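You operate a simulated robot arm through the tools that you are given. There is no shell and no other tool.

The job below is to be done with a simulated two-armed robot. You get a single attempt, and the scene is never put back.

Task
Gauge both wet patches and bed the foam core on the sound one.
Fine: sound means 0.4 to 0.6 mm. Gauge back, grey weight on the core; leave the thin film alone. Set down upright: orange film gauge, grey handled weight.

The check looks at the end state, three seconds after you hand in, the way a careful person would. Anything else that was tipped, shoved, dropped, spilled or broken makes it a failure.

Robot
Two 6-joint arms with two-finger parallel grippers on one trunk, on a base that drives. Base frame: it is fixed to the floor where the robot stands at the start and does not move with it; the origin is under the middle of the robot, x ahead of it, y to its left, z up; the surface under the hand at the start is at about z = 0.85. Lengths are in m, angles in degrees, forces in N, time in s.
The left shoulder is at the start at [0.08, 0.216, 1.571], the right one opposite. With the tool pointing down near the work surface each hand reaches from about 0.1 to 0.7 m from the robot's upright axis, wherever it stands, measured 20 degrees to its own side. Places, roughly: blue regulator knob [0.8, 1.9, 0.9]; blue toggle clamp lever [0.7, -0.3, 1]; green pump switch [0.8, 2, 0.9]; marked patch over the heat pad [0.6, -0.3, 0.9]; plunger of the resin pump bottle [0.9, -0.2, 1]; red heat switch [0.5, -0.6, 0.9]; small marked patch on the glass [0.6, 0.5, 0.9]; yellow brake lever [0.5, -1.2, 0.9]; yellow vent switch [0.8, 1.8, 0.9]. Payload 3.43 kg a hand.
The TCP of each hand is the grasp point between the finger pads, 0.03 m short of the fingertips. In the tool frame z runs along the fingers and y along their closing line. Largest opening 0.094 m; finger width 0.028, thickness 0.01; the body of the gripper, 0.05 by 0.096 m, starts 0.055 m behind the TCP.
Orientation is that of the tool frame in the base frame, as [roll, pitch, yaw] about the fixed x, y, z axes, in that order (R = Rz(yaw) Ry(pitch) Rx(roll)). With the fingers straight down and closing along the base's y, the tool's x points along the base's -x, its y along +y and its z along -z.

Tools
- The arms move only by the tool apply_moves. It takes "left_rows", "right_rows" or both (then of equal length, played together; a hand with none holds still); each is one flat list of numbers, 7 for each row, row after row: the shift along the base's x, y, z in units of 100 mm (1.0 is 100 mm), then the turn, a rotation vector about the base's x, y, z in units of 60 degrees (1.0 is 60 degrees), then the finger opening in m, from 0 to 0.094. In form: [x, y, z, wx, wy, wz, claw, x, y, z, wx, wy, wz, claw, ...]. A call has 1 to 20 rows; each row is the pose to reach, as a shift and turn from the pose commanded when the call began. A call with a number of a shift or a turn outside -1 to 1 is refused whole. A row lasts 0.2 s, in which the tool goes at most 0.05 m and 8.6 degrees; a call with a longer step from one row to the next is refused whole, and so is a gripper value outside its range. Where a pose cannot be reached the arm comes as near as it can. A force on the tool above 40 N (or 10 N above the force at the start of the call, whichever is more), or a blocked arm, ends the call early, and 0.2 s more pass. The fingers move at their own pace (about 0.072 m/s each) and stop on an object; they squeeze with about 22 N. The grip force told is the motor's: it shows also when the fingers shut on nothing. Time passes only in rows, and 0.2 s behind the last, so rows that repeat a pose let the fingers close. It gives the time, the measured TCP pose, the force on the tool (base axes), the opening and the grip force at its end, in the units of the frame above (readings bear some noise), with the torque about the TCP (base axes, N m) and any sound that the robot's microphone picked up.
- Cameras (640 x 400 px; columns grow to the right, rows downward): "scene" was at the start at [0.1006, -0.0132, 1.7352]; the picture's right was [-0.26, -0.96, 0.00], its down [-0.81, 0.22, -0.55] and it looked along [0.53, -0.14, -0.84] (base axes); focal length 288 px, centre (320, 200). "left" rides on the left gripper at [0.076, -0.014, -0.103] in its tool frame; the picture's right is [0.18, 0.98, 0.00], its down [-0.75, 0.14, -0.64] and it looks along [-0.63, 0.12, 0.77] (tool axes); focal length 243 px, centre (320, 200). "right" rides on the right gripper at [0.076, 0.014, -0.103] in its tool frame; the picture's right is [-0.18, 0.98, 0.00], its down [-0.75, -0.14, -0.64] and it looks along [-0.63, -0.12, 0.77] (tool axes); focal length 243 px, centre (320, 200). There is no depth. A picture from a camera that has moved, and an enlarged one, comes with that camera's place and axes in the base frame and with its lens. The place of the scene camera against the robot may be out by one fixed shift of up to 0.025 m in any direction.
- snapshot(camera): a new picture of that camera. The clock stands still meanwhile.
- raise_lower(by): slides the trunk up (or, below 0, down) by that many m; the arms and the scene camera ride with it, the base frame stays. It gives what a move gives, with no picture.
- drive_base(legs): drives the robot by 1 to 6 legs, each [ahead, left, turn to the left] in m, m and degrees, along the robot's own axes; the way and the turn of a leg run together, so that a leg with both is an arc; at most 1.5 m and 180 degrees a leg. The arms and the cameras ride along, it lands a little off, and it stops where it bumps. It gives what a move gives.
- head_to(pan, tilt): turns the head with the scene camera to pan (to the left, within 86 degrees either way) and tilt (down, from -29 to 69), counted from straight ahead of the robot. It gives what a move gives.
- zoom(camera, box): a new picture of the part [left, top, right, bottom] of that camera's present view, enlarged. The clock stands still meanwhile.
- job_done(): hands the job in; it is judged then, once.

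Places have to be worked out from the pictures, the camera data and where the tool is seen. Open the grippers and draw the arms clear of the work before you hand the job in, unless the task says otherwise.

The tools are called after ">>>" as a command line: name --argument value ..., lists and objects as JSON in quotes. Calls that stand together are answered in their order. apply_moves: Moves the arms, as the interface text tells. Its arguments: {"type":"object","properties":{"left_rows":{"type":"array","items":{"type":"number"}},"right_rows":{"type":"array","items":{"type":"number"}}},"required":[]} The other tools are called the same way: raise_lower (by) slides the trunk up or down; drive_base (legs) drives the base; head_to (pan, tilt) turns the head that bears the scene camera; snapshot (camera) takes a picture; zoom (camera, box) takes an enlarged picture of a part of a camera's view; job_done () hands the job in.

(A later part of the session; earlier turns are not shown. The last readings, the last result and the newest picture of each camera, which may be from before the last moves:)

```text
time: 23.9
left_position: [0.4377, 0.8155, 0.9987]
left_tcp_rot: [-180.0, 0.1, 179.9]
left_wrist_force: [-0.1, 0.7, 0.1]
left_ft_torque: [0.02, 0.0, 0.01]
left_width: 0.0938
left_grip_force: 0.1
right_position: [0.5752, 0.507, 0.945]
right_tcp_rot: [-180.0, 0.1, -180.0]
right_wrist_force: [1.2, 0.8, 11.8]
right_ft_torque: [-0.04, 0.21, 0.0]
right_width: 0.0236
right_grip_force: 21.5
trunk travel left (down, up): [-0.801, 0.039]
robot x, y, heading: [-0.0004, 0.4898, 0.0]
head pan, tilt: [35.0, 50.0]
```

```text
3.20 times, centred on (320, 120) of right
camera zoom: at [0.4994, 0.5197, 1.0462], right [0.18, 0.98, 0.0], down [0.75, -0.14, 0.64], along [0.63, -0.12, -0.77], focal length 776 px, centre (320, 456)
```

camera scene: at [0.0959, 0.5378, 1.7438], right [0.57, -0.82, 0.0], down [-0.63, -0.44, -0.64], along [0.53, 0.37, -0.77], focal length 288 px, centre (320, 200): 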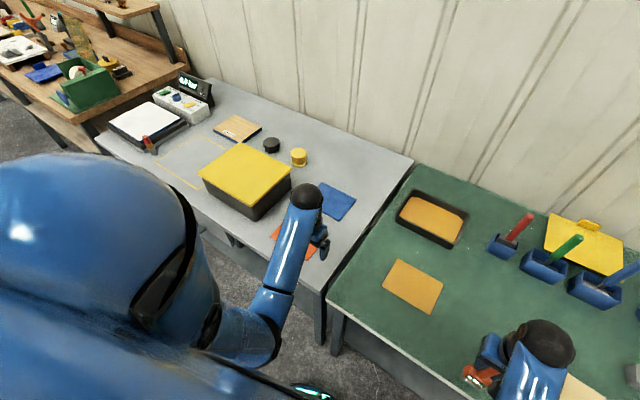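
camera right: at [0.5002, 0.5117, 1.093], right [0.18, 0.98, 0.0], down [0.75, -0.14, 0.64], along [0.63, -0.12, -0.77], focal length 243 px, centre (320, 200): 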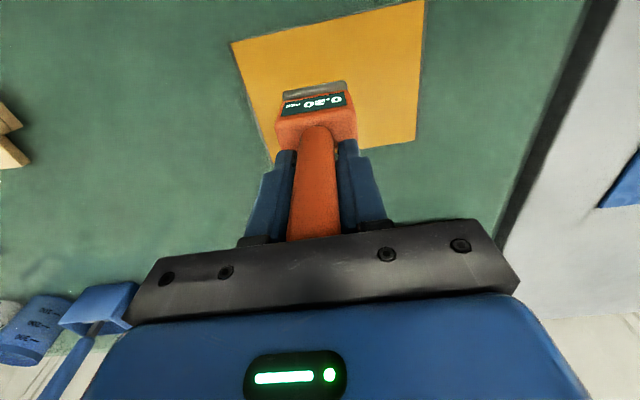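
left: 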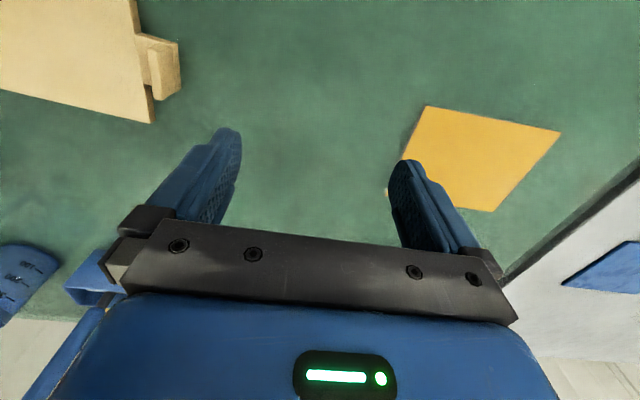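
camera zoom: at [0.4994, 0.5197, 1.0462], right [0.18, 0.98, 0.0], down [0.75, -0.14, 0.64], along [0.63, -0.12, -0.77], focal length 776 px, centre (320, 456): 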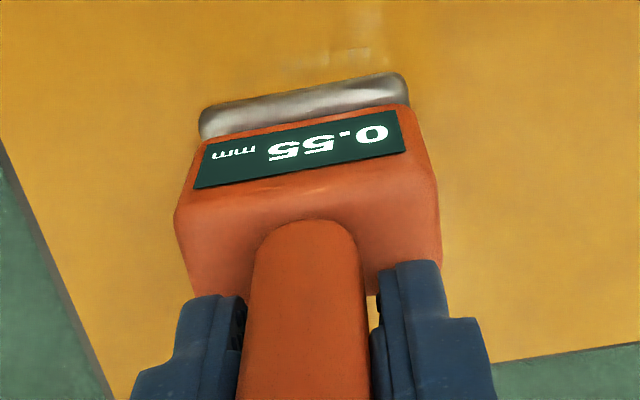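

It reads 0.55 mm – sound, so the core goes on the glass patch. I lift straight off and retrace to x ≈ 0.42 before driving back.

>>> apply_moves --right_rows '[0, 0, 0.1, 0, 0, 0, 0, 0, 0, 0.25, 0, 0, 0, 0, 0, 0, 0.46, 0, 0, 0, 0, -0.2, -0.25, 0.46, 0, 0, 0, 0, -0.4, -0.5, 0.46, 0, 0, 0, 0, -0.6, -0.75, 0.46, 0, 0, 0, 0, -0.8, -1.0, 0.46, 0, 0, 0, 0]'

>>> apply_moves --right_rows '[-0.2, -0.3, 0, 0, 0, 0, 0, -0.4, -0.6, 0, 0, 0, 0, 0, -0.6, -0.8, 0, 0, 0, 0, 0, -0.77, -1.0, 0, 0, 0, 0, 0]'

>>> drive_base --legs '[[0, -0.49, 0]]'

>>> snapshot --camera "right"

>>> head_to --pan 10 --tilt 57

>>> snapshot --camera "scene"

```text
time: 25.5
left_position: [0.438, 0.8149, 0.9992]
left_tcp_rot: [-180.0, 0.1, -180.0]
left_wrist_force: [1.0, 0.0, -0.3]
left_ft_torque: [-0.01, 0.01, 0.02]
left_width: 0.0938
left_grip_force: 0.0
right_position: [0.4957, 0.4029, 0.9895]
right_tcp_rot: [-180.0, 0.1, -179.9]
right_wrist_force: [-0.5, 0.7, -1.0]
right_ft_torque: [-0.04, -0.01, -0.02]
right_width: 0.0235
right_grip_force: 21.8
trunk travel left (down, up): [-0.801, 0.039]
robot x, y, heading: [0.0011, 0.491, -0.2]
head pan, tilt: [35.0, 50.0]
```

```text
time: 26.5
left_position: [0.4388, 0.8166, 0.9994]
left_tcp_rot: [180.0, 0.0, -180.0]
left_wrist_force: [0.7, 0.4, 0.5]
left_ft_torque: [0.0, -0.03, -0.01]
left_width: 0.094
left_grip_force: 0.0
right_position: [0.4203, 0.3041, 0.9896]
right_tcp_rot: [180.0, 0.0, 180.0]
right_wrist_force: [-0.1, 0.6, -0.2]
right_ft_torque: [0.0, 0.0, -0.02]
right_width: 0.0235
right_grip_force: 21.7
trunk travel left (down, up): [-0.801, 0.039]
robot x, y, heading: [-0.0004, 0.4927, 0.4]
head pan, tilt: [35.0, 50.0]
```

```text
time: 29.4
left_position: [0.4389, 0.3196, 0.9978]
left_tcp_rot: [-179.9, 0.0, 179.7]
left_wrist_force: [0.3, 0.3, 0.4]
left_ft_torque: [0.01, 0.02, 0.01]
left_width: 0.0943
left_grip_force: 0.1
right_position: [0.4174, -0.1925, 0.9892]
right_tcp_rot: [-180.0, -0.1, 179.7]
right_wrist_force: [-0.3, 0.1, -0.7]
right_ft_torque: [-0.01, -0.04, 0.02]
right_width: 0.0236
right_grip_force: 22.1
trunk travel left (down, up): [-0.801, 0.039]
robot x, y, heading: [0.001, -0.007, -0.4]
head pan, tilt: [35.0, 50.0]
```

```text
taken
camera right: at [0.3412, -0.1776, 1.0908], right [0.19, 0.98, 0.0], down [0.75, -0.14, 0.64], along [0.63, -0.12, -0.77], focal length 243 px, centre (320, 200)
```

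right: 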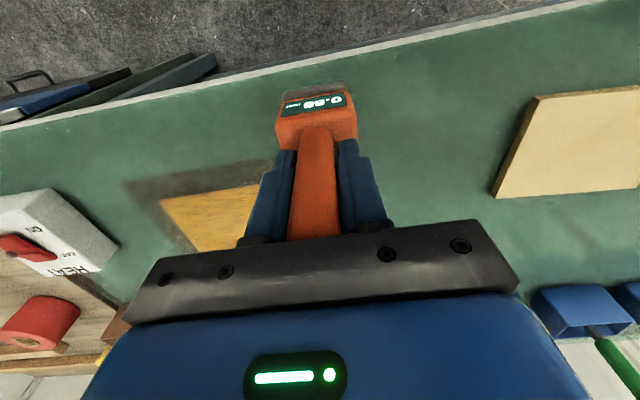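

```text
time: 30.3
left_position: [0.439, 0.3168, 0.999]
left_tcp_rot: [-179.9, 0.0, 179.7]
left_wrist_force: [0.0, 0.1, 0.7]
left_ft_torque: [-0.01, 0.02, 0.0]
left_width: 0.094
left_grip_force: 0.0
right_position: [0.4174, -0.1952, 0.99]
right_tcp_rot: [180.0, 0.0, 179.6]
right_wrist_force: [-0.4, 0.2, -1.5]
right_ft_torque: [0.03, -0.01, 0.04]
right_width: 0.0237
right_grip_force: 21.9
trunk travel left (down, up): [-0.801, 0.039]
robot x, y, heading: [-0.0021, -0.0068, -0.4]
head pan, tilt: [10.0, 57.0]
```

```text
taken
camera scene: at [0.1007, 0.0107, 1.7348], right [0.17, -0.99, 0.0], down [-0.83, -0.14, -0.54], along [0.54, 0.09, -0.84], focal length 288 px, centre (320, 200)
```

scene: 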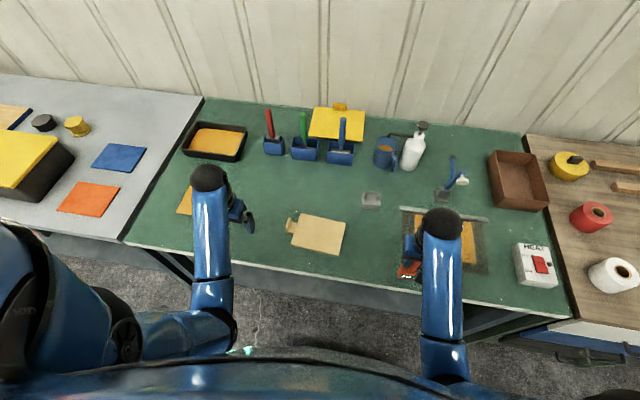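

Back near the start, the gauge still reads 0.55. I carry it over its old spot (0.491, -0.1155) and lower to about 2 mm above standing height.

>>> apply_moves --right_rows '[0.2, 0.2, 0, 0, 0, 0.006, 0, 0.4, 0.4, 0, 0, 0, 0.006, 0, 0.6, 0.6, 0, 0, 0, 0.006, 0, 0.736, 0.795, 0, 0, 0, 0.006, 0, 0.736, 0.795, -0.15, 0, 0, 0.006, 0, 0.736, 0.795, -0.3, 0, 0, 0.006, 0, 0.736, 0.795, -0.39, 0, 0, 0.006, 0, 0.736, 0.795, -0.42, 0, 0, 0.006, 0, 0.736, 0.795, -0.42, 0, 0, 0.006, 0]'

>>> snapshot --camera "right"

```text
time: 32.3
left_position: [0.4393, 0.3168, 0.9988]
left_tcp_rot: [-180.0, 0.0, 179.8]
left_wrist_force: [-0.6, -0.1, 0.0]
left_ft_torque: [-0.02, -0.04, 0.0]
left_width: 0.0939
left_grip_force: 0.1
right_position: [0.4904, -0.1146, 0.9473]
right_tcp_rot: [-180.0, 0.0, -179.9]
right_wrist_force: [0.8, -0.1, -1.2]
right_ft_torque: [0.02, -0.03, -0.03]
right_width: 0.0235
right_grip_force: 22.1
trunk travel left (down, up): [-0.801, 0.039]
robot x, y, heading: [-0.0027, -0.0053, -0.2]
head pan, tilt: [10.0, 57.0]
```

```text
taken
camera right: at [0.4147, -0.1005, 1.0486], right [0.18, 0.98, 0.0], down [0.75, -0.14, 0.64], along [0.63, -0.12, -0.77], focal length 243 px, centre (320, 200)
```

right: 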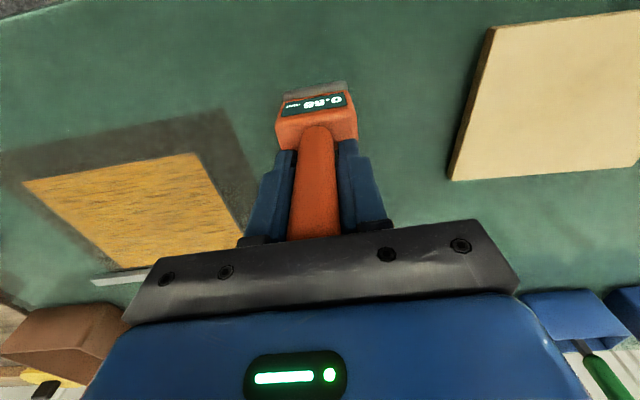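

The view matches the grasp picture. I lower the last 2 mm until contact.

>>> apply_moves --right_rows '[0, -0.01, -0.01, 0, 0, 0, 0, 0, -0.01, -0.02, 0, 0, 0, 0, 0, -0.01, -0.022, 0, 0, 0, 0, 0, -0.01, -0.022, 0, 0, 0, 0]'

```text
time: 33.3
left_position: [0.439, 0.318, 0.9985]
left_tcp_rot: [180.0, 0.0, 179.6]
left_wrist_force: [0.3, 0.3, 0.1]
left_ft_torque: [0.01, -0.03, -0.01]
left_width: 0.0939
left_grip_force: 0.2
right_position: [0.4911, -0.1148, 0.945]
right_tcp_rot: [-179.9, 0.0, -179.8]
right_wrist_force: [0.4, 0.3, 0.4]
right_ft_torque: [-0.01, -0.04, -0.01]
right_width: 0.0236
right_grip_force: 22.3
trunk travel left (down, up): [-0.801, 0.039]
robot x, y, heading: [0.0017, -0.0052, -0.3]
head pan, tilt: [10.0, 57.0]
```

It just touches. One more half-millimetre, then open the fingers.

>>> apply_moves --right_rows '[0, 0, -0.006, 0, 0, 0, 0, 0, 0, -0.006, 0, 0, 0, 0]'

>>> apply_moves --right_rows '[0, 0, 0, 0, 0, 0, 0.03, 0, 0, 0, 0, 0, 0, 0.06, 0, 0, 0, 0, 0, 0, 0.094, 0, 0, 0, 0, 0, 0, 0.094, 0, 0, 0, 0, 0, 0, 0.094]'

>>> snapshot --camera "right"

```text
time: 33.9
left_position: [0.4383, 0.3169, 0.9993]
left_tcp_rot: [180.0, 0.0, 179.7]
left_wrist_force: [0.7, 0.5, 0.0]
left_ft_torque: [0.0, 0.01, -0.04]
left_width: 0.094
left_grip_force: 0.1
right_position: [0.4904, -0.1149, 0.9447]
right_tcp_rot: [-180.0, 0.1, -179.9]
right_wrist_force: [1.4, -0.4, 6.7]
right_ft_torque: [0.0, -0.03, 0.0]
right_width: 0.0235
right_grip_force: 21.7
trunk travel left (down, up): [-0.801, 0.039]
robot x, y, heading: [-0.0029, -0.0022, -0.2]
head pan, tilt: [10.0, 57.0]
```

```text
time: 35.1
left_position: [0.4394, 0.3176, 0.9998]
left_tcp_rot: [180.0, 0.0, 179.7]
left_wrist_force: [-1.1, 0.0, -0.6]
left_ft_torque: [0.0, 0.0, -0.02]
left_width: 0.094
left_grip_force: 0.0
right_position: [0.4899, -0.1172, 0.9444]
right_tcp_rot: [180.0, -0.1, -180.0]
right_wrist_force: [0.4, 0.1, 4.0]
right_ft_torque: [0.0, 0.04, 0.0]
right_width: 0.0939
right_grip_force: 0.1
trunk travel left (down, up): [-0.801, 0.039]
robot x, y, heading: [-0.0027, -0.0062, -0.2]
head pan, tilt: [10.0, 57.0]
```

```text
taken
camera right: at [0.4143, -0.1014, 1.0461], right [0.18, 0.98, 0.0], down [0.75, -0.14, 0.64], along [0.63, -0.12, -0.77], focal length 243 px, centre (320, 200)
```

right: 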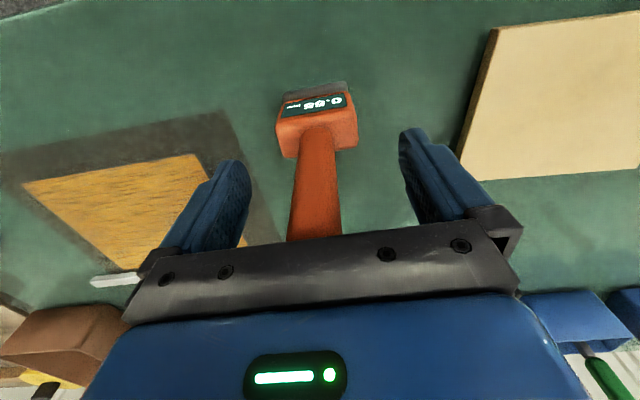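

The gauge stands free between the open fingers. I lift slightly, then back the hand straight out toward the robot.

>>> apply_moves --right_rows '[0, 0, 0.1, 0, 0, 0, 0.094, 0, 0, 0.2, 0, 0, 0, 0.094, -0.3, 0, 0.25, 0, 0, 0, 0.094, -0.7, 0, 0.25, 0, 0, 0, 0.094, -0.95, -0.1, 0.3, 0, 0, 0, 0.094]'

>>> snapshot --camera "right"

>>> zoom --camera "scene" --box '[260, 170, 500, 300]'

>>> snapshot --camera "left"

```text
time: 36.3
left_position: [0.4376, 0.3174, 0.9992]
left_tcp_rot: [180.0, 0.1, 179.7]
left_wrist_force: [-0.4, 0.9, 0.2]
left_ft_torque: [-0.02, 0.01, -0.02]
left_width: 0.0941
left_grip_force: 0.1
right_position: [0.3938, -0.1254, 0.9744]
right_tcp_rot: [-180.0, 0.0, -179.9]
right_wrist_force: [0.7, -0.5, -0.8]
right_ft_torque: [-0.01, -0.01, 0.02]
right_width: 0.0941
right_grip_force: 0.1
trunk travel left (down, up): [-0.801, 0.039]
robot x, y, heading: [-0.0016, -0.0055, -0.2]
head pan, tilt: [10.0, 57.0]
```

```text
taken
camera right: at [0.3179, -0.1125, 1.076], right [0.18, 0.98, 0.0], down [0.75, -0.14, 0.64], along [0.63, -0.12, -0.77], focal length 243 px, centre (320, 200)
```

right: 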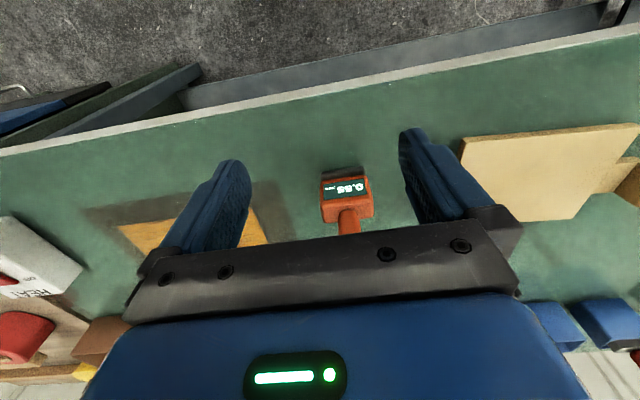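

```text
2.67 times, centred on (380, 235) of scene
camera zoom: at [0.0994, 0.0111, 1.7349], right [0.17, -0.99, 0.0], down [-0.83, -0.14, -0.55], along [0.54, 0.09, -0.84], focal length 767 px, centre (160, 107)
```

zoom: 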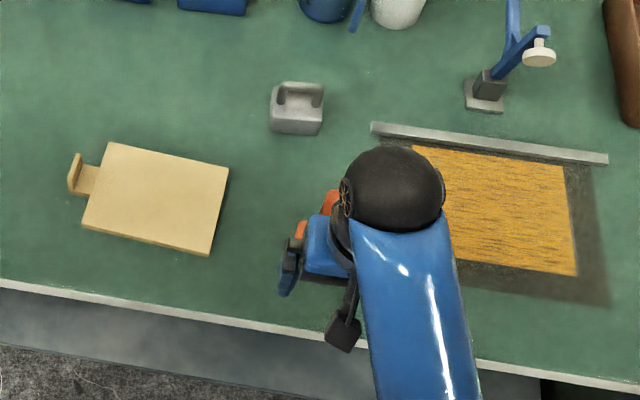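

```text
taken
camera left: at [0.3635, 0.3027, 1.1022], right [-0.18, 0.98, 0.0], down [0.75, 0.14, 0.64], along [0.63, 0.12, -0.77], focal length 243 px, centre (320, 200)
```

left: 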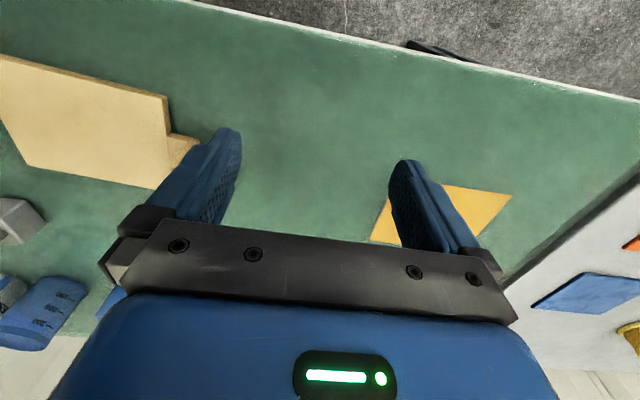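

The gauge stands back in place. Next the core: I bring the left hand to about (0.45, 0.20, 1.0), before its upright tab, for a close look.

>>> apply_moves --left_rows '[0, -0.3, 0, 0, 0, 0, 0.094, 0, -0.6, 0, 0, 0, 0, 0.094, 0.0, -0.9, 0, 0, 0, 0, 0.094, 0.1, -1.0, 0, 0, 0, 0, 0.094, 0.1, -1.0, 0, 0, 0, 0, 0.094]'

>>> snapshot --camera "left"

>>> zoom --camera "left" --box '[180, 60, 460, 240]'

>>> zoom --camera "scene" --box '[270, 200, 370, 270]'

```text
time: 37.5
left_position: [0.4493, 0.2174, 1.0004]
left_tcp_rot: [-180.0, 0.0, 179.8]
left_wrist_force: [0.0, -0.1, -0.3]
left_ft_torque: [-0.04, 0.01, -0.01]
left_width: 0.0939
left_grip_force: 0.0
right_position: [0.3956, -0.1267, 0.9738]
right_tcp_rot: [-180.0, 0.0, -179.9]
right_wrist_force: [0.1, -0.1, -0.6]
right_ft_torque: [-0.02, -0.01, 0.0]
right_width: 0.0939
right_grip_force: 0.1
trunk travel left (down, up): [-0.801, 0.039]
robot x, y, heading: [-0.0008, -0.0059, 0.0]
head pan, tilt: [10.0, 57.0]
```

```text
taken
camera left: at [0.3749, 0.2033, 1.1025], right [-0.18, 0.98, 0.0], down [0.75, 0.14, 0.64], along [0.63, 0.12, -0.77], focal length 243 px, centre (320, 200)
```

left: 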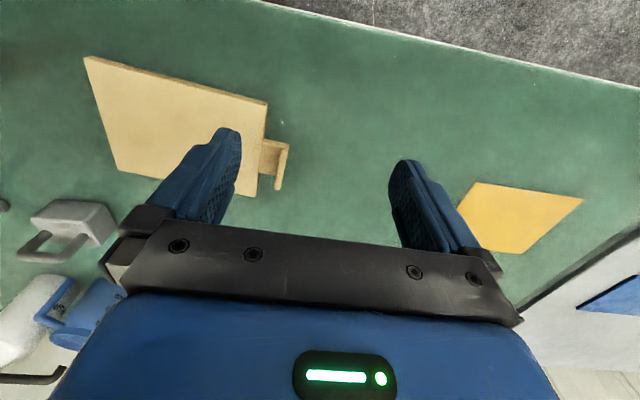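

```text
2.22 times, centred on (320, 150) of left
camera zoom: at [0.3749, 0.2033, 1.1025], right [-0.18, 0.98, 0.0], down [0.75, 0.14, 0.64], along [0.63, 0.12, -0.77], focal length 539 px, centre (320, 311)
```

zoom: 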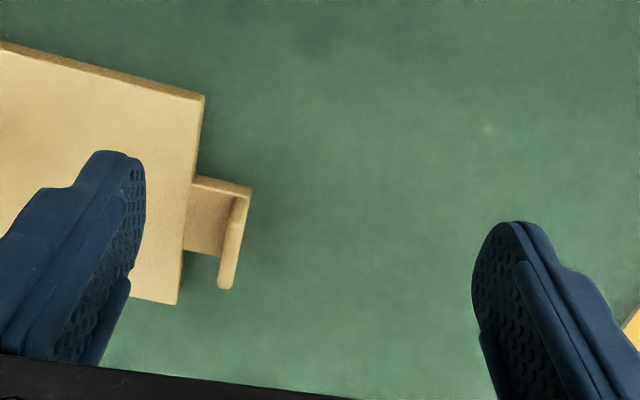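

```text
5.71 times, centred on (320, 235) of scene
camera zoom: at [0.1005, 0.0117, 1.7348], right [0.17, -0.99, 0.0], down [-0.83, -0.14, -0.54], along [0.54, 0.09, -0.84], focal length 1643 px, centre (320, 0)
```

zoom: 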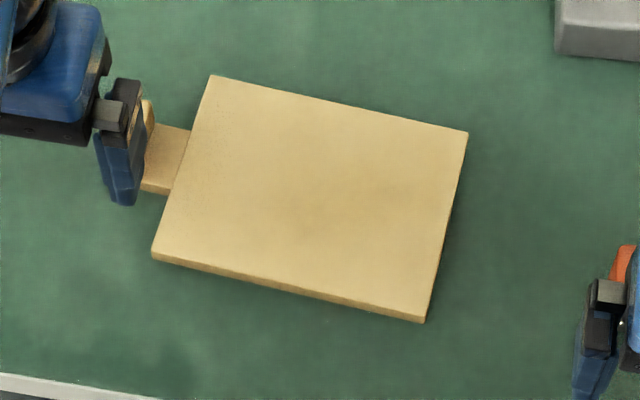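

The tab's upright fin sits around (0.522, 0.189), about 37 mm long, top near z 0.893, and the core is turned about -5°. I move above it with that yaw and the fingers at 45 mm.

>>> apply_moves --left_rows '[0.2, -0.1, 0, 0, 0, -0.04, 0.094, 0.5, -0.2, 0, 0, 0, -0.083, 0.07, 0.727, -0.284, 0, 0, 0, -0.083, 0.045, 0.727, -0.284, -0.3, 0, 0, -0.083, 0.045, 0.727, -0.284, -0.5, 0, 0, -0.083, 0.045, 0.727, -0.284, -0.5, 0, 0, -0.083, 0.045]'

>>> snapshot --camera "left"

>>> zoom --camera "left" --box '[220, 60, 420, 240]'

>>> zoom --camera "scene" --box '[250, 190, 370, 270]'

```text
time: 38.9
left_position: [0.5221, 0.1888, 0.9483]
left_tcp_rot: [-180.0, -0.1, 174.9]
left_wrist_force: [-0.6, 0.5, -0.1]
left_ft_torque: [0.0, 0.02, 0.02]
left_width: 0.045
left_grip_force: 0.0
right_position: [0.3949, -0.1255, 0.9745]
right_tcp_rot: [179.9, 0.0, -179.9]
right_wrist_force: [-0.3, -0.1, -0.4]
right_ft_torque: [0.04, 0.0, -0.03]
right_width: 0.0941
right_grip_force: 0.1
trunk travel left (down, up): [-0.801, 0.039]
robot x, y, heading: [0.0046, -0.0078, -0.6]
head pan, tilt: [10.0, 57.0]
```

```text
taken
camera left: at [0.4464, 0.1813, 1.051], right [-0.09, 1.0, 0.0], down [0.76, 0.07, 0.64], along [0.64, 0.06, -0.77], focal length 243 px, centre (320, 200)
```

left: 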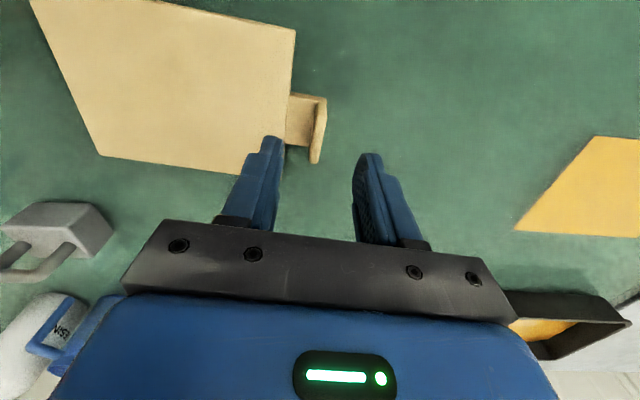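

```text
2.22 times, centred on (320, 150) of left
camera zoom: at [0.4464, 0.1813, 1.051], right [-0.09, 1.0, 0.0], down [0.76, 0.07, 0.64], along [0.64, 0.06, -0.77], focal length 539 px, centre (320, 311)
```

zoom: 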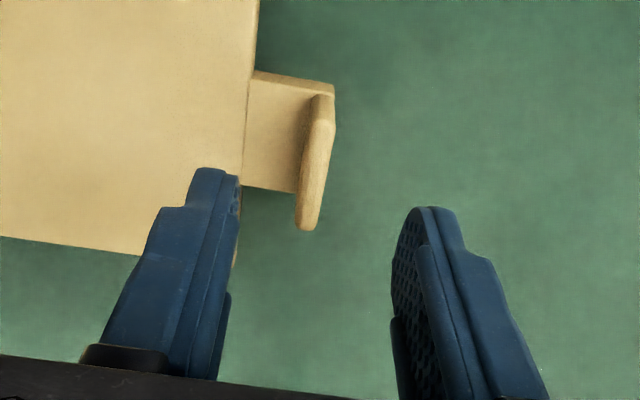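

```text
5.00 times, centred on (310, 230) of scene
camera zoom: at [0.101, 0.0113, 1.7347], right [0.17, -0.99, 0.0], down [-0.83, -0.14, -0.54], along [0.54, 0.09, -0.84], focal length 1438 px, centre (370, 50)
```

zoom: 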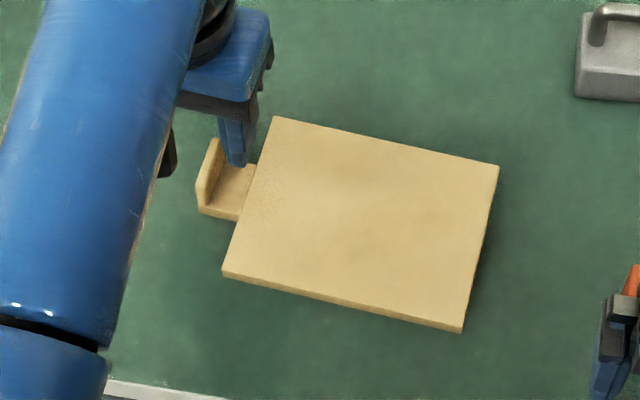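

The fin centre refines to about (0.521, 0.187), within the 45 mm opening. I shift 2 mm right and descend to z ≈ 0.90 (tips just above the tab plate), then look.

>>> apply_moves --left_rows '[0, -0.02, -0.15, 0, 0, 0, 0.045, 0, -0.02, -0.3, 0, 0, 0, 0.045, 0, -0.02, -0.4, 0, 0, 0, 0.045, 0, -0.02, -0.47, 0, 0, 0, 0.045, 0, -0.02, -0.47, 0, 0, 0, 0.045]'

>>> zoom --camera "left" --box '[220, 60, 420, 240]'

>>> zoom --camera "scene" --box '[250, 190, 370, 270]'

```text
time: 40.1
left_position: [0.522, 0.1855, 0.9017]
left_tcp_rot: [-180.0, 0.0, 174.8]
left_wrist_force: [0.4, -0.6, 0.8]
left_ft_torque: [0.0, 0.0, 0.0]
left_width: 0.0449
left_grip_force: 0.0
right_position: [0.3951, -0.1259, 0.9748]
right_tcp_rot: [-180.0, -0.1, -179.9]
right_wrist_force: [0.0, 0.4, 0.1]
right_ft_torque: [-0.02, 0.0, 0.0]
right_width: 0.0938
right_grip_force: 0.1
trunk travel left (down, up): [-0.801, 0.039]
robot x, y, heading: [-0.0025, -0.0055, -0.2]
head pan, tilt: [10.0, 57.0]
```

```text
2.22 times, centred on (320, 150) of left
camera zoom: at [0.446, 0.1787, 1.0053], right [-0.09, 1.0, 0.0], down [0.76, 0.07, 0.64], along [0.64, 0.06, -0.77], focal length 539 px, centre (320, 311)
```

zoom: 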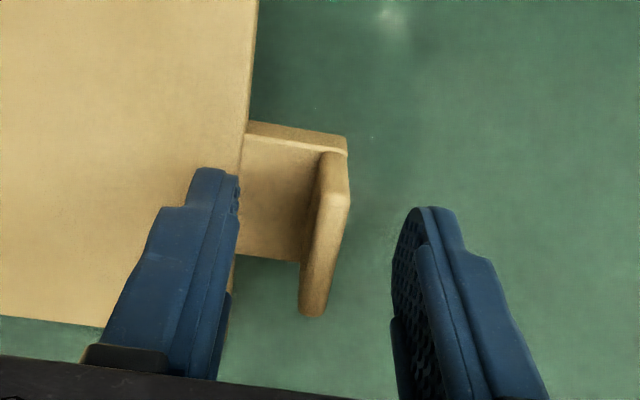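

```text
5.00 times, centred on (310, 230) of scene
camera zoom: at [0.1007, 0.0115, 1.7348], right [0.17, -0.99, 0.0], down [-0.83, -0.14, -0.54], along [0.54, 0.09, -0.84], focal length 1438 px, centre (370, 50)
```

zoom: 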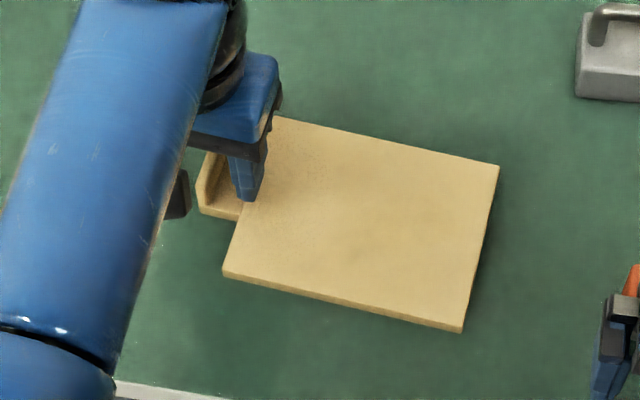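

The fin sits between the fingers, its top about z 0.891 and the tab plate top about 0.859. I go 6 mm lower, then close on the fin.

>>> apply_moves --left_rows '[-0.01, 0.01, -0.06, 0, 0, 0, 0.045, -0.01, 0.01, -0.06, 0, 0, 0, 0.03, -0.01, 0.01, -0.06, 0, 0, 0, 0.0, -0.01, 0.01, -0.06, 0, 0, 0, 0.0, -0.01, 0.01, -0.06, 0, 0, 0, 0.0]'

>>> snapshot --camera "left"

```text
time: 41.3
left_position: [0.5205, 0.1868, 0.8962]
left_tcp_rot: [-180.0, 0.0, 174.8]
left_wrist_force: [0.1, -0.3, -0.1]
left_ft_torque: [0.03, 0.0, 0.01]
left_width: 0.0071
left_grip_force: 22.5
right_position: [0.3949, -0.1261, 0.9726]
right_tcp_rot: [180.0, 0.0, -179.9]
right_wrist_force: [-0.3, 0.6, 0.0]
right_ft_torque: [0.02, 0.01, -0.01]
right_width: 0.0941
right_grip_force: 0.1
trunk travel left (down, up): [-0.801, 0.039]
robot x, y, heading: [0.0001, -0.0053, -0.4]
head pan, tilt: [10.0, 57.0]
```

```text
taken
camera left: at [0.4444, 0.1803, 0.9997], right [-0.09, 1.0, 0.0], down [0.76, 0.07, 0.64], along [0.64, 0.06, -0.77], focal length 243 px, centre (320, 200)
```

left: 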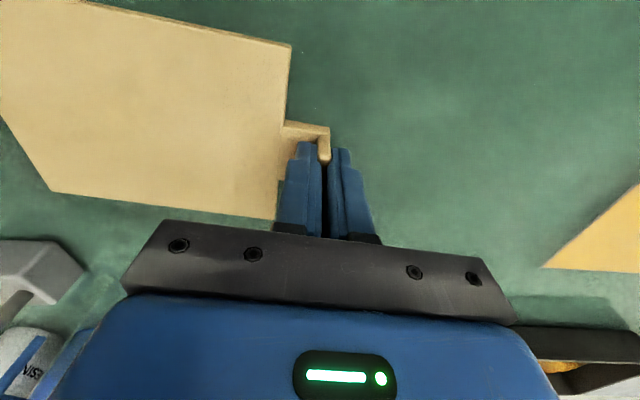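

The fin is held (7.1 mm, 22.5 N) with the TCP at z 0.896 when the core rests on the bench. I lift 60 mm and check it hangs level.

>>> apply_moves --left_rows '[0, 0, 0.1, 0, 0, 0, 0, 0, 0, 0.3, 0, 0, 0, 0, 0, 0, 0.5, 0, 0, 0, 0, 0, 0, 0.6, 0, 0, 0, 0, 0, 0, 0.6, 0, 0, 0, 0]'

>>> snapshot --camera "left"

>>> snapshot --camera "scene"

```text
time: 42.5
left_position: [0.521, 0.1885, 0.9569]
left_tcp_rot: [180.0, -0.1, 174.8]
left_wrist_force: [0.1, -0.1, 0.2]
left_ft_torque: [-0.01, 0.0, -0.01]
left_width: 0.0002
left_grip_force: 22.2
right_position: [0.3956, -0.1268, 0.9742]
right_tcp_rot: [180.0, 0.1, -179.9]
right_wrist_force: [0.0, -0.5, 0.3]
right_ft_torque: [0.01, -0.01, -0.03]
right_width: 0.094
right_grip_force: 0.1
trunk travel left (down, up): [-0.801, 0.039]
robot x, y, heading: [-0.0017, -0.0067, -0.6]
head pan, tilt: [10.0, 57.0]
```

```text
taken
camera left: at [0.4453, 0.1807, 1.0595], right [-0.09, 1.0, 0.0], down [0.76, 0.07, 0.64], along [0.64, 0.06, -0.77], focal length 243 px, centre (320, 200)
```

left: 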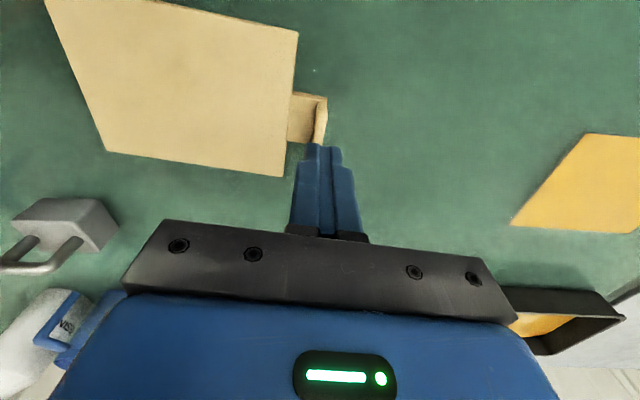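

```text
taken
camera scene: at [0.1006, 0.0116, 1.7348], right [0.17, -0.99, 0.0], down [-0.83, -0.14, -0.54], along [0.54, 0.09, -0.84], focal length 288 px, centre (320, 200)
```

scene: 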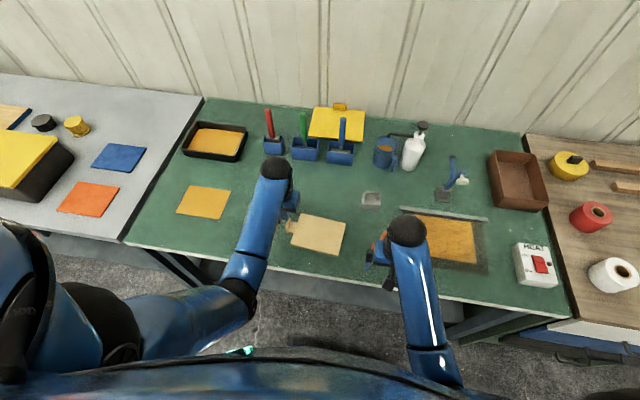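

The fin slipped out (fingers shut to 0), with the core still lying where it was. I take close views to re-measure the fin's height.

>>> zoom --camera "left" --box '[240, 60, 400, 200]'

>>> zoom --camera "scene" --box '[265, 195, 355, 265]'

>>> snapshot --camera "right"

```text
2.86 times, centred on (320, 130) of left
camera zoom: at [0.4453, 0.1807, 1.0595], right [-0.09, 1.0, 0.0], down [0.76, 0.07, 0.64], along [0.64, 0.06, -0.77], focal length 693 px, centre (320, 400)
```

zoom: 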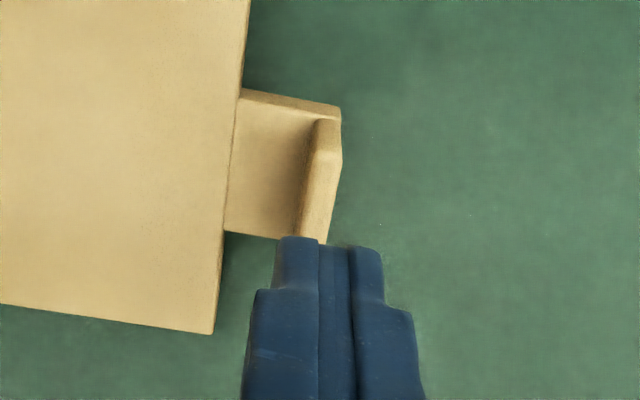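

```text
5.71 times, centred on (310, 230) of scene
camera zoom: at [0.1006, 0.0116, 1.7348], right [0.17, -0.99, 0.0], down [-0.83, -0.14, -0.54], along [0.54, 0.09, -0.84], focal length 1643 px, centre (377, 29)
```

zoom: 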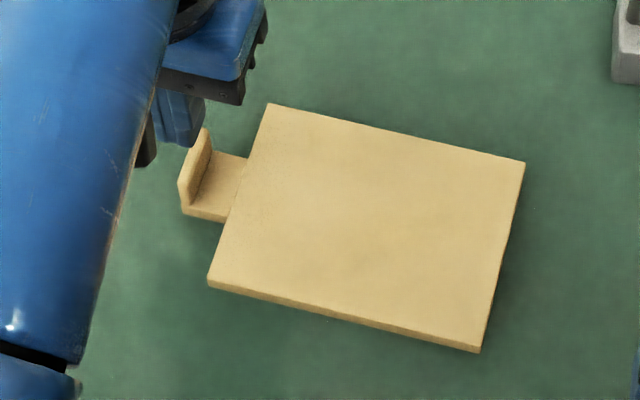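

```text
taken
camera right: at [0.3192, -0.1122, 1.0756], right [0.18, 0.98, 0.0], down [0.75, -0.14, 0.64], along [0.63, -0.12, -0.77], focal length 243 px, centre (320, 200)
```

right: 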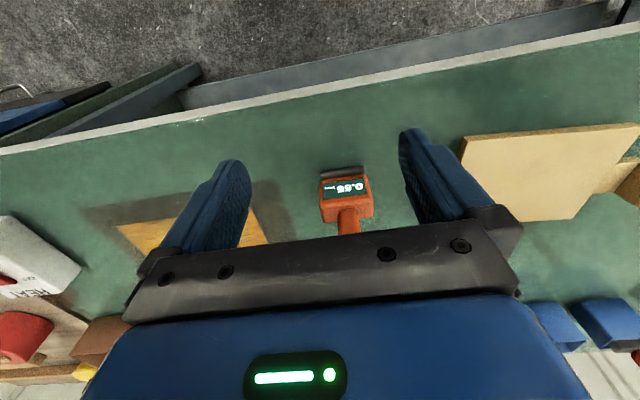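

The fin's top is about z 0.887, so the earlier hold was fairly shallow and the core's weight overhangs by 0.1 m. I retry deeper (tips just above the plate), with a longer squeeze and a slow first lift.

>>> apply_moves --left_rows '[0, 0, 0, 0, 0, 0, 0.04, 0, 0, 0, 0, 0, 0, 0.04, 0, -0.005, -0.3, 0, 0, 0, 0.04, 0, -0.005, -0.5, 0, 0, 0, 0.04, 0, -0.005, -0.6, 0, 0, 0, 0.04, 0, -0.005, -0.63, 0, 0, 0, 0.04, 0, -0.005, -0.63, 0, 0, 0, 0.04]'

>>> zoom --camera "left" --box '[240, 60, 400, 200]'

```text
time: 44.1
left_position: [0.5189, 0.1877, 0.8922]
left_tcp_rot: [-179.9, 0.0, 174.7]
left_wrist_force: [-0.7, 0.0, -0.9]
left_ft_torque: [-0.03, -0.01, 0.06]
left_width: 0.0403
left_grip_force: 0.0
right_position: [0.3951, -0.1247, 0.974]
right_tcp_rot: [-179.9, -0.1, -179.9]
right_wrist_force: [-0.4, -0.2, 0.8]
right_ft_torque: [-0.02, 0.02, 0.03]
right_width: 0.0939
right_grip_force: 0.1
trunk travel left (down, up): [-0.801, 0.039]
robot x, y, heading: [-0.0004, -0.0071, -0.3]
head pan, tilt: [10.0, 57.0]
```

```text
2.86 times, centred on (320, 130) of left
camera zoom: at [0.4441, 0.1805, 0.9956], right [-0.09, 1.0, 0.0], down [0.76, 0.07, 0.64], along [0.64, 0.06, -0.77], focal length 693 px, centre (320, 400)
```

zoom: 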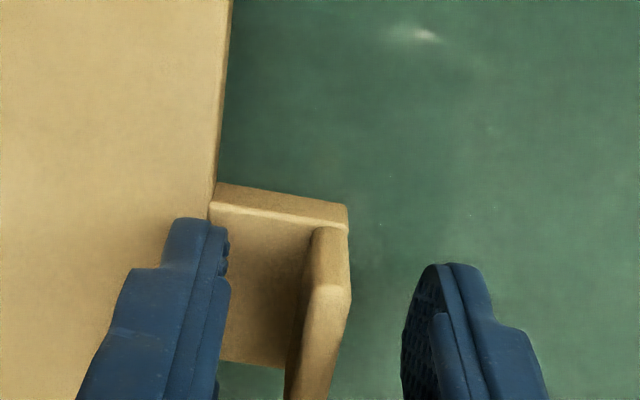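

With this closer view the fin spans x ≈ 0.511–0.548 and its top is at z ≈ 0.884, so I should sit about 9 mm further ahead. I shift, close and hold.

>>> apply_moves --left_rows '[0.09, 0, 0, 0, 0, 0, 0.04, 0.09, 0, -0.01, 0, 0, 0, 0.04, 0.09, 0, -0.01, 0, 0, 0, 0.02, 0.09, 0, -0.01, 0, 0, 0, 0, 0.09, 0, -0.01, 0, 0, 0, 0, 0.09, 0, -0.01, 0, 0, 0, 0, 0.09, 0, -0.01, 0, 0, 0, 0]'

>>> zoom --camera "left" --box '[240, 60, 400, 200]'

>>> zoom --camera "scene" --box '[265, 195, 355, 265]'

```text
time: 45.7
left_position: [0.5292, 0.1868, 0.8938]
left_tcp_rot: [180.0, 0.2, 174.8]
left_wrist_force: [4.1, 2.8, 15.7]
left_ft_torque: [-0.03, 0.08, 0.04]
left_width: 0.0074
left_grip_force: 22.1
right_position: [0.3942, -0.1273, 0.9746]
right_tcp_rot: [-180.0, 0.0, -179.9]
right_wrist_force: [-0.1, 0.1, -0.3]
right_ft_torque: [-0.02, 0.0, 0.01]
right_width: 0.094
right_grip_force: 0.0
trunk travel left (down, up): [-0.801, 0.039]
robot x, y, heading: [-0.0032, -0.0042, -0.1]
head pan, tilt: [10.0, 57.0]
```

```text
2.86 times, centred on (320, 130) of left
camera zoom: at [0.4536, 0.1801, 0.9963], right [-0.09, 1.0, 0.0], down [0.76, 0.07, 0.64], along [0.64, 0.06, -0.76], focal length 693 px, centre (320, 400)
```

zoom: 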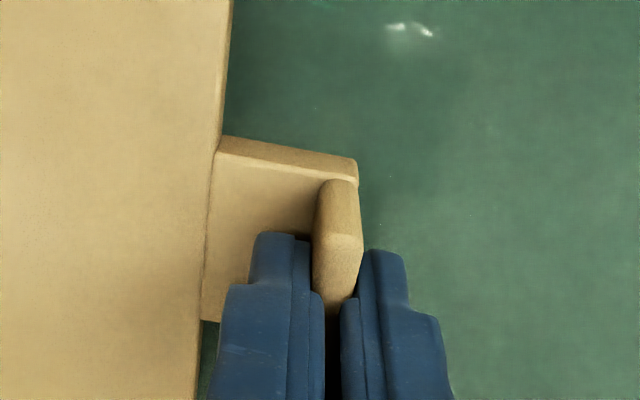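

```text
5.71 times, centred on (310, 230) of scene
camera zoom: at [0.0992, 0.0112, 1.735], right [0.17, -0.99, 0.0], down [-0.83, -0.14, -0.55], along [0.54, 0.09, -0.84], focal length 1643 px, centre (377, 29)
```

zoom: 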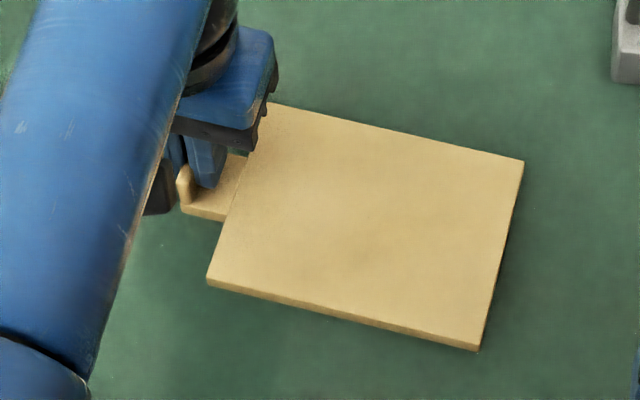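

The fin is well between the pads; the tips lightly press the plate. I lift slowly, 2 mm per row, and watch the width and torque.

>>> apply_moves --left_rows '[0, 0, 0.02, 0, 0, 0, 0, 0, 0, 0.04, 0, 0, 0, 0, 0, 0, 0.06, 0, 0, 0, 0, 0, 0, 0.08, 0, 0, 0, 0, 0, 0, 0.08, 0, 0, 0, 0]'

>>> snapshot --camera "left"

>>> zoom --camera "scene" --box '[265, 195, 355, 265]'

```text
time: 46.9
left_position: [0.5306, 0.1872, 0.8989]
left_tcp_rot: [-180.0, -0.1, 174.8]
left_wrist_force: [-0.5, -0.5, -0.4]
left_ft_torque: [0.05, -0.02, 0.01]
left_width: 0.0071
left_grip_force: 22.1
right_position: [0.3951, -0.1244, 0.9748]
right_tcp_rot: [180.0, -0.1, -180.0]
right_wrist_force: [0.3, 0.0, -0.1]
right_ft_torque: [-0.01, 0.01, -0.02]
right_width: 0.0941
right_grip_force: 0.0
trunk travel left (down, up): [-0.801, 0.039]
robot x, y, heading: [-0.0017, -0.006, -0.3]
head pan, tilt: [10.0, 57.0]
```

```text
taken
camera left: at [0.4548, 0.1802, 1.0023], right [-0.09, 1.0, 0.0], down [0.76, 0.07, 0.64], along [0.64, 0.06, -0.77], focal length 243 px, centre (320, 200)
```

left: 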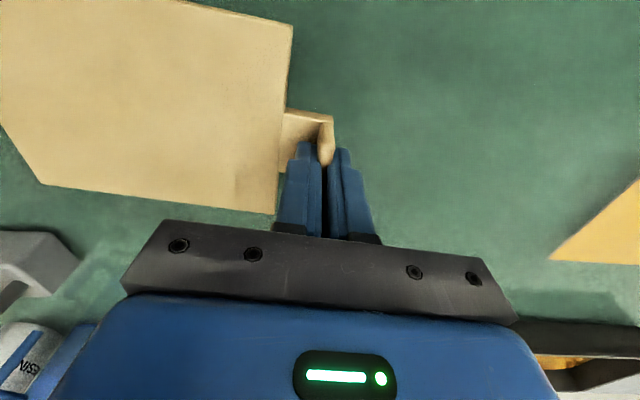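

```text
5.71 times, centred on (310, 230) of scene
camera zoom: at [0.1008, 0.0116, 1.7347], right [0.17, -0.99, 0.0], down [-0.83, -0.14, -0.54], along [0.54, 0.09, -0.84], focal length 1643 px, centre (377, 29)
```

zoom: 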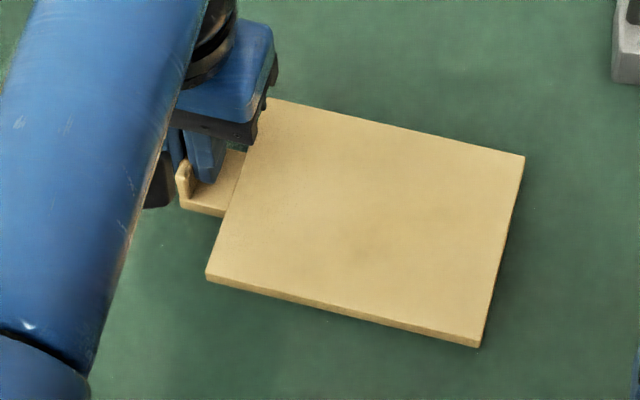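

The core has risen slightly with the hand and the width holds at 7 mm. I lift on at 5 mm per row to about +35 mm.

>>> apply_moves --left_rows '[0, 0, 0.03, 0, 0, 0, 0, 0, 0, 0.07, 0, 0, 0, 0, 0, 0, 0.12, 0, 0, 0, 0, 0, 0, 0.17, 0, 0, 0, 0, 0, 0, 0.22, 0, 0, 0, 0, 0, 0, 0.27, 0, 0, 0, 0, 0, 0, 0.3, 0, 0, 0, 0, 0, 0, 0.3, 0, 0, 0, 0]'

>>> snapshot --camera "left"

>>> snapshot --camera "right"

>>> zoom --camera "scene" --box '[265, 195, 355, 265]'

```text
time: 48.7
left_position: [0.5298, 0.1869, 0.9297]
left_tcp_rot: [180.0, -0.1, 174.8]
left_wrist_force: [0.3, 1.0, -0.5]
left_ft_torque: [0.02, 0.02, 0.04]
left_width: 0.0072
left_grip_force: 22.2
right_position: [0.3945, -0.1264, 0.9742]
right_tcp_rot: [-179.9, -0.1, -180.0]
right_wrist_force: [0.3, -0.4, 0.7]
right_ft_torque: [-0.03, -0.04, 0.01]
right_width: 0.0938
right_grip_force: 0.0
trunk travel left (down, up): [-0.801, 0.039]
robot x, y, heading: [0.0013, -0.0115, -0.6]
head pan, tilt: [10.0, 57.0]
```

```text
taken
camera left: at [0.4542, 0.1797, 1.0329], right [-0.09, 1.0, 0.0], down [0.76, 0.07, 0.64], along [0.64, 0.06, -0.77], focal length 243 px, centre (320, 200)
```

left: 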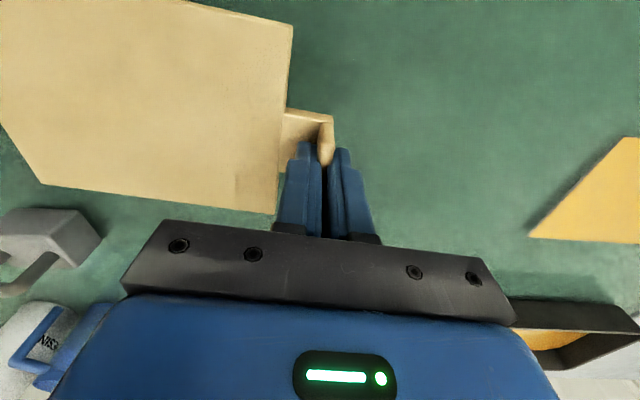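

```text
taken
camera right: at [0.3192, -0.1122, 1.0756], right [0.18, 0.98, 0.0], down [0.75, -0.14, 0.64], along [0.63, -0.12, -0.77], focal length 243 px, centre (320, 200)
```

right: 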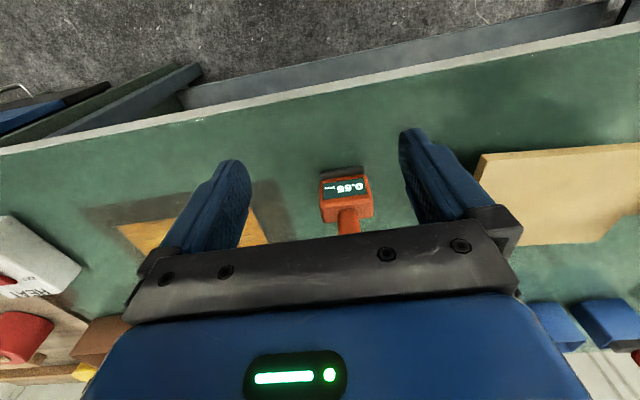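

```text
5.71 times, centred on (310, 230) of scene
camera zoom: at [0.1007, 0.0116, 1.7347], right [0.17, -0.99, 0.0], down [-0.83, -0.14, -0.54], along [0.54, 0.09, -0.84], focal length 1643 px, centre (377, 29)
```

zoom: 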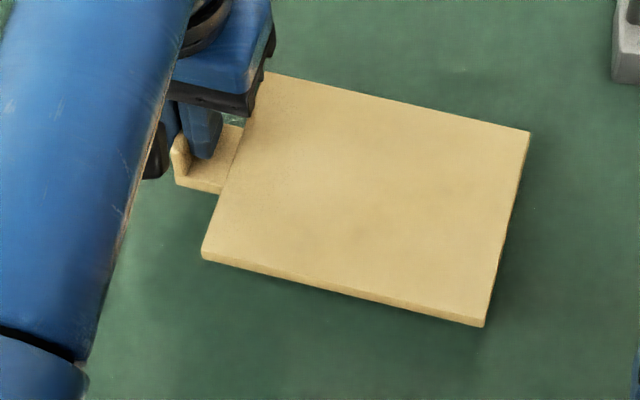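

The core hangs level, held firmly. I drive left 0.33 m so the left hand can reach the glass patch comfortably.

>>> drive_base --legs '[[0, 0.11, 0], [0, 0.11, 0], [0, 0.11, 0]]'

>>> snapshot --camera "left"

>>> snapshot --camera "scene"

```text
time: 51.5
left_position: [0.5316, 0.5061, 0.9311]
left_tcp_rot: [179.7, 0.0, 174.8]
left_wrist_force: [0.4, -0.1, -0.6]
left_ft_torque: [0.09, -0.03, -0.04]
left_width: 0.0071
left_grip_force: 21.8
right_position: [0.3966, 0.1928, 0.9734]
right_tcp_rot: [179.7, 0.0, -180.0]
right_wrist_force: [-0.4, -0.4, 0.4]
right_ft_torque: [0.01, -0.01, 0.05]
right_width: 0.0941
right_grip_force: 0.1
trunk travel left (down, up): [-0.801, 0.039]
robot x, y, heading: [0.0003, 0.3177, -0.0]
head pan, tilt: [10.0, 57.0]
```

```text
taken
camera left: at [0.4559, 0.4982, 1.0338], right [-0.09, 1.0, 0.0], down [0.76, 0.07, 0.64], along [0.64, 0.06, -0.77], focal length 243 px, centre (320, 200)
```

left: 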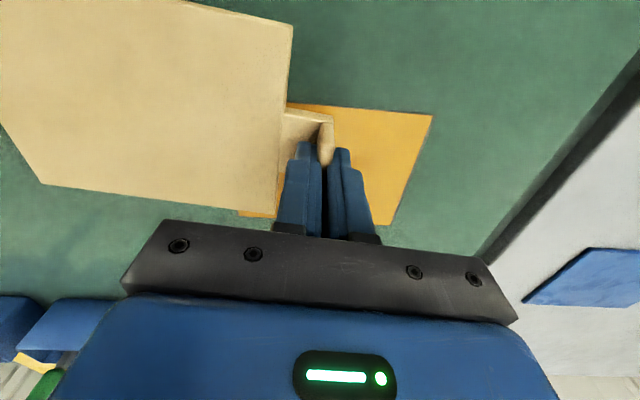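

```text
taken
camera scene: at [0.1022, 0.3274, 1.7348], right [0.17, -0.99, 0.0], down [-0.83, -0.14, -0.55], along [0.54, 0.1, -0.84], focal length 288 px, centre (320, 200)
```

scene: 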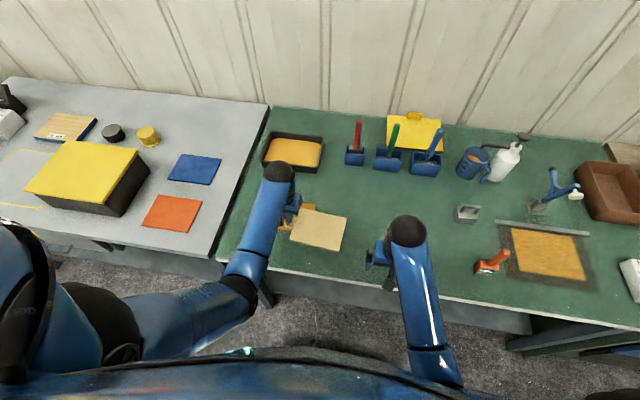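

The core is now near the patch. I check the gauge, whose look changed with the viewpoint, and the position of the core over the patch.

>>> zoom --camera "scene" --box '[430, 190, 600, 300]'

>>> zoom --camera "scene" --box '[240, 130, 400, 270]'

```text
3.64 times, centred on (515, 245) of scene
camera zoom: at [0.1022, 0.3274, 1.7348], right [0.17, -0.99, 0.0], down [-0.83, -0.14, -0.55], along [0.54, 0.1, -0.84], focal length 1046 px, centre (-389, 36)
```

zoom: 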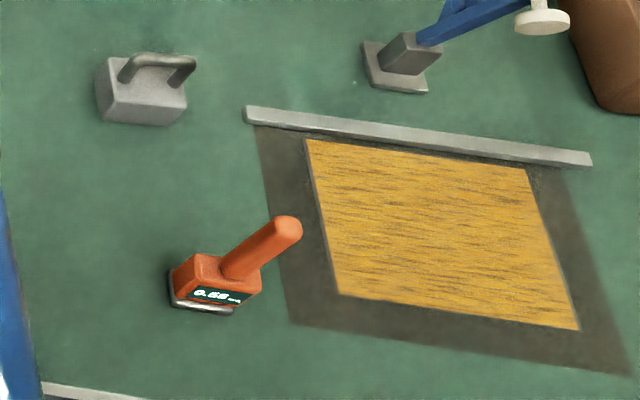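

```text
2.86 times, centred on (320, 200) of scene
camera zoom: at [0.1022, 0.3274, 1.7348], right [0.17, -0.99, 0.0], down [-0.83, -0.14, -0.55], along [0.54, 0.1, -0.84], focal length 822 px, centre (320, 200)
```

zoom: 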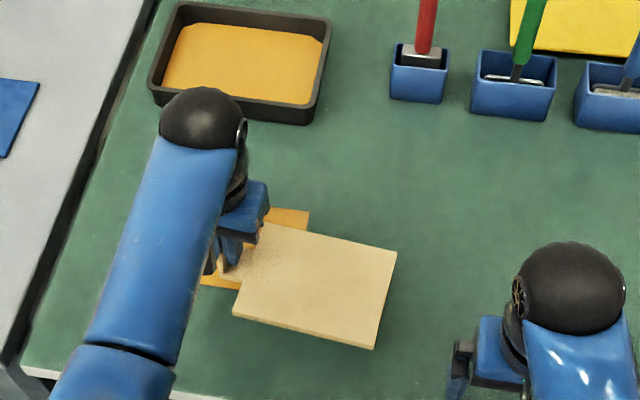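

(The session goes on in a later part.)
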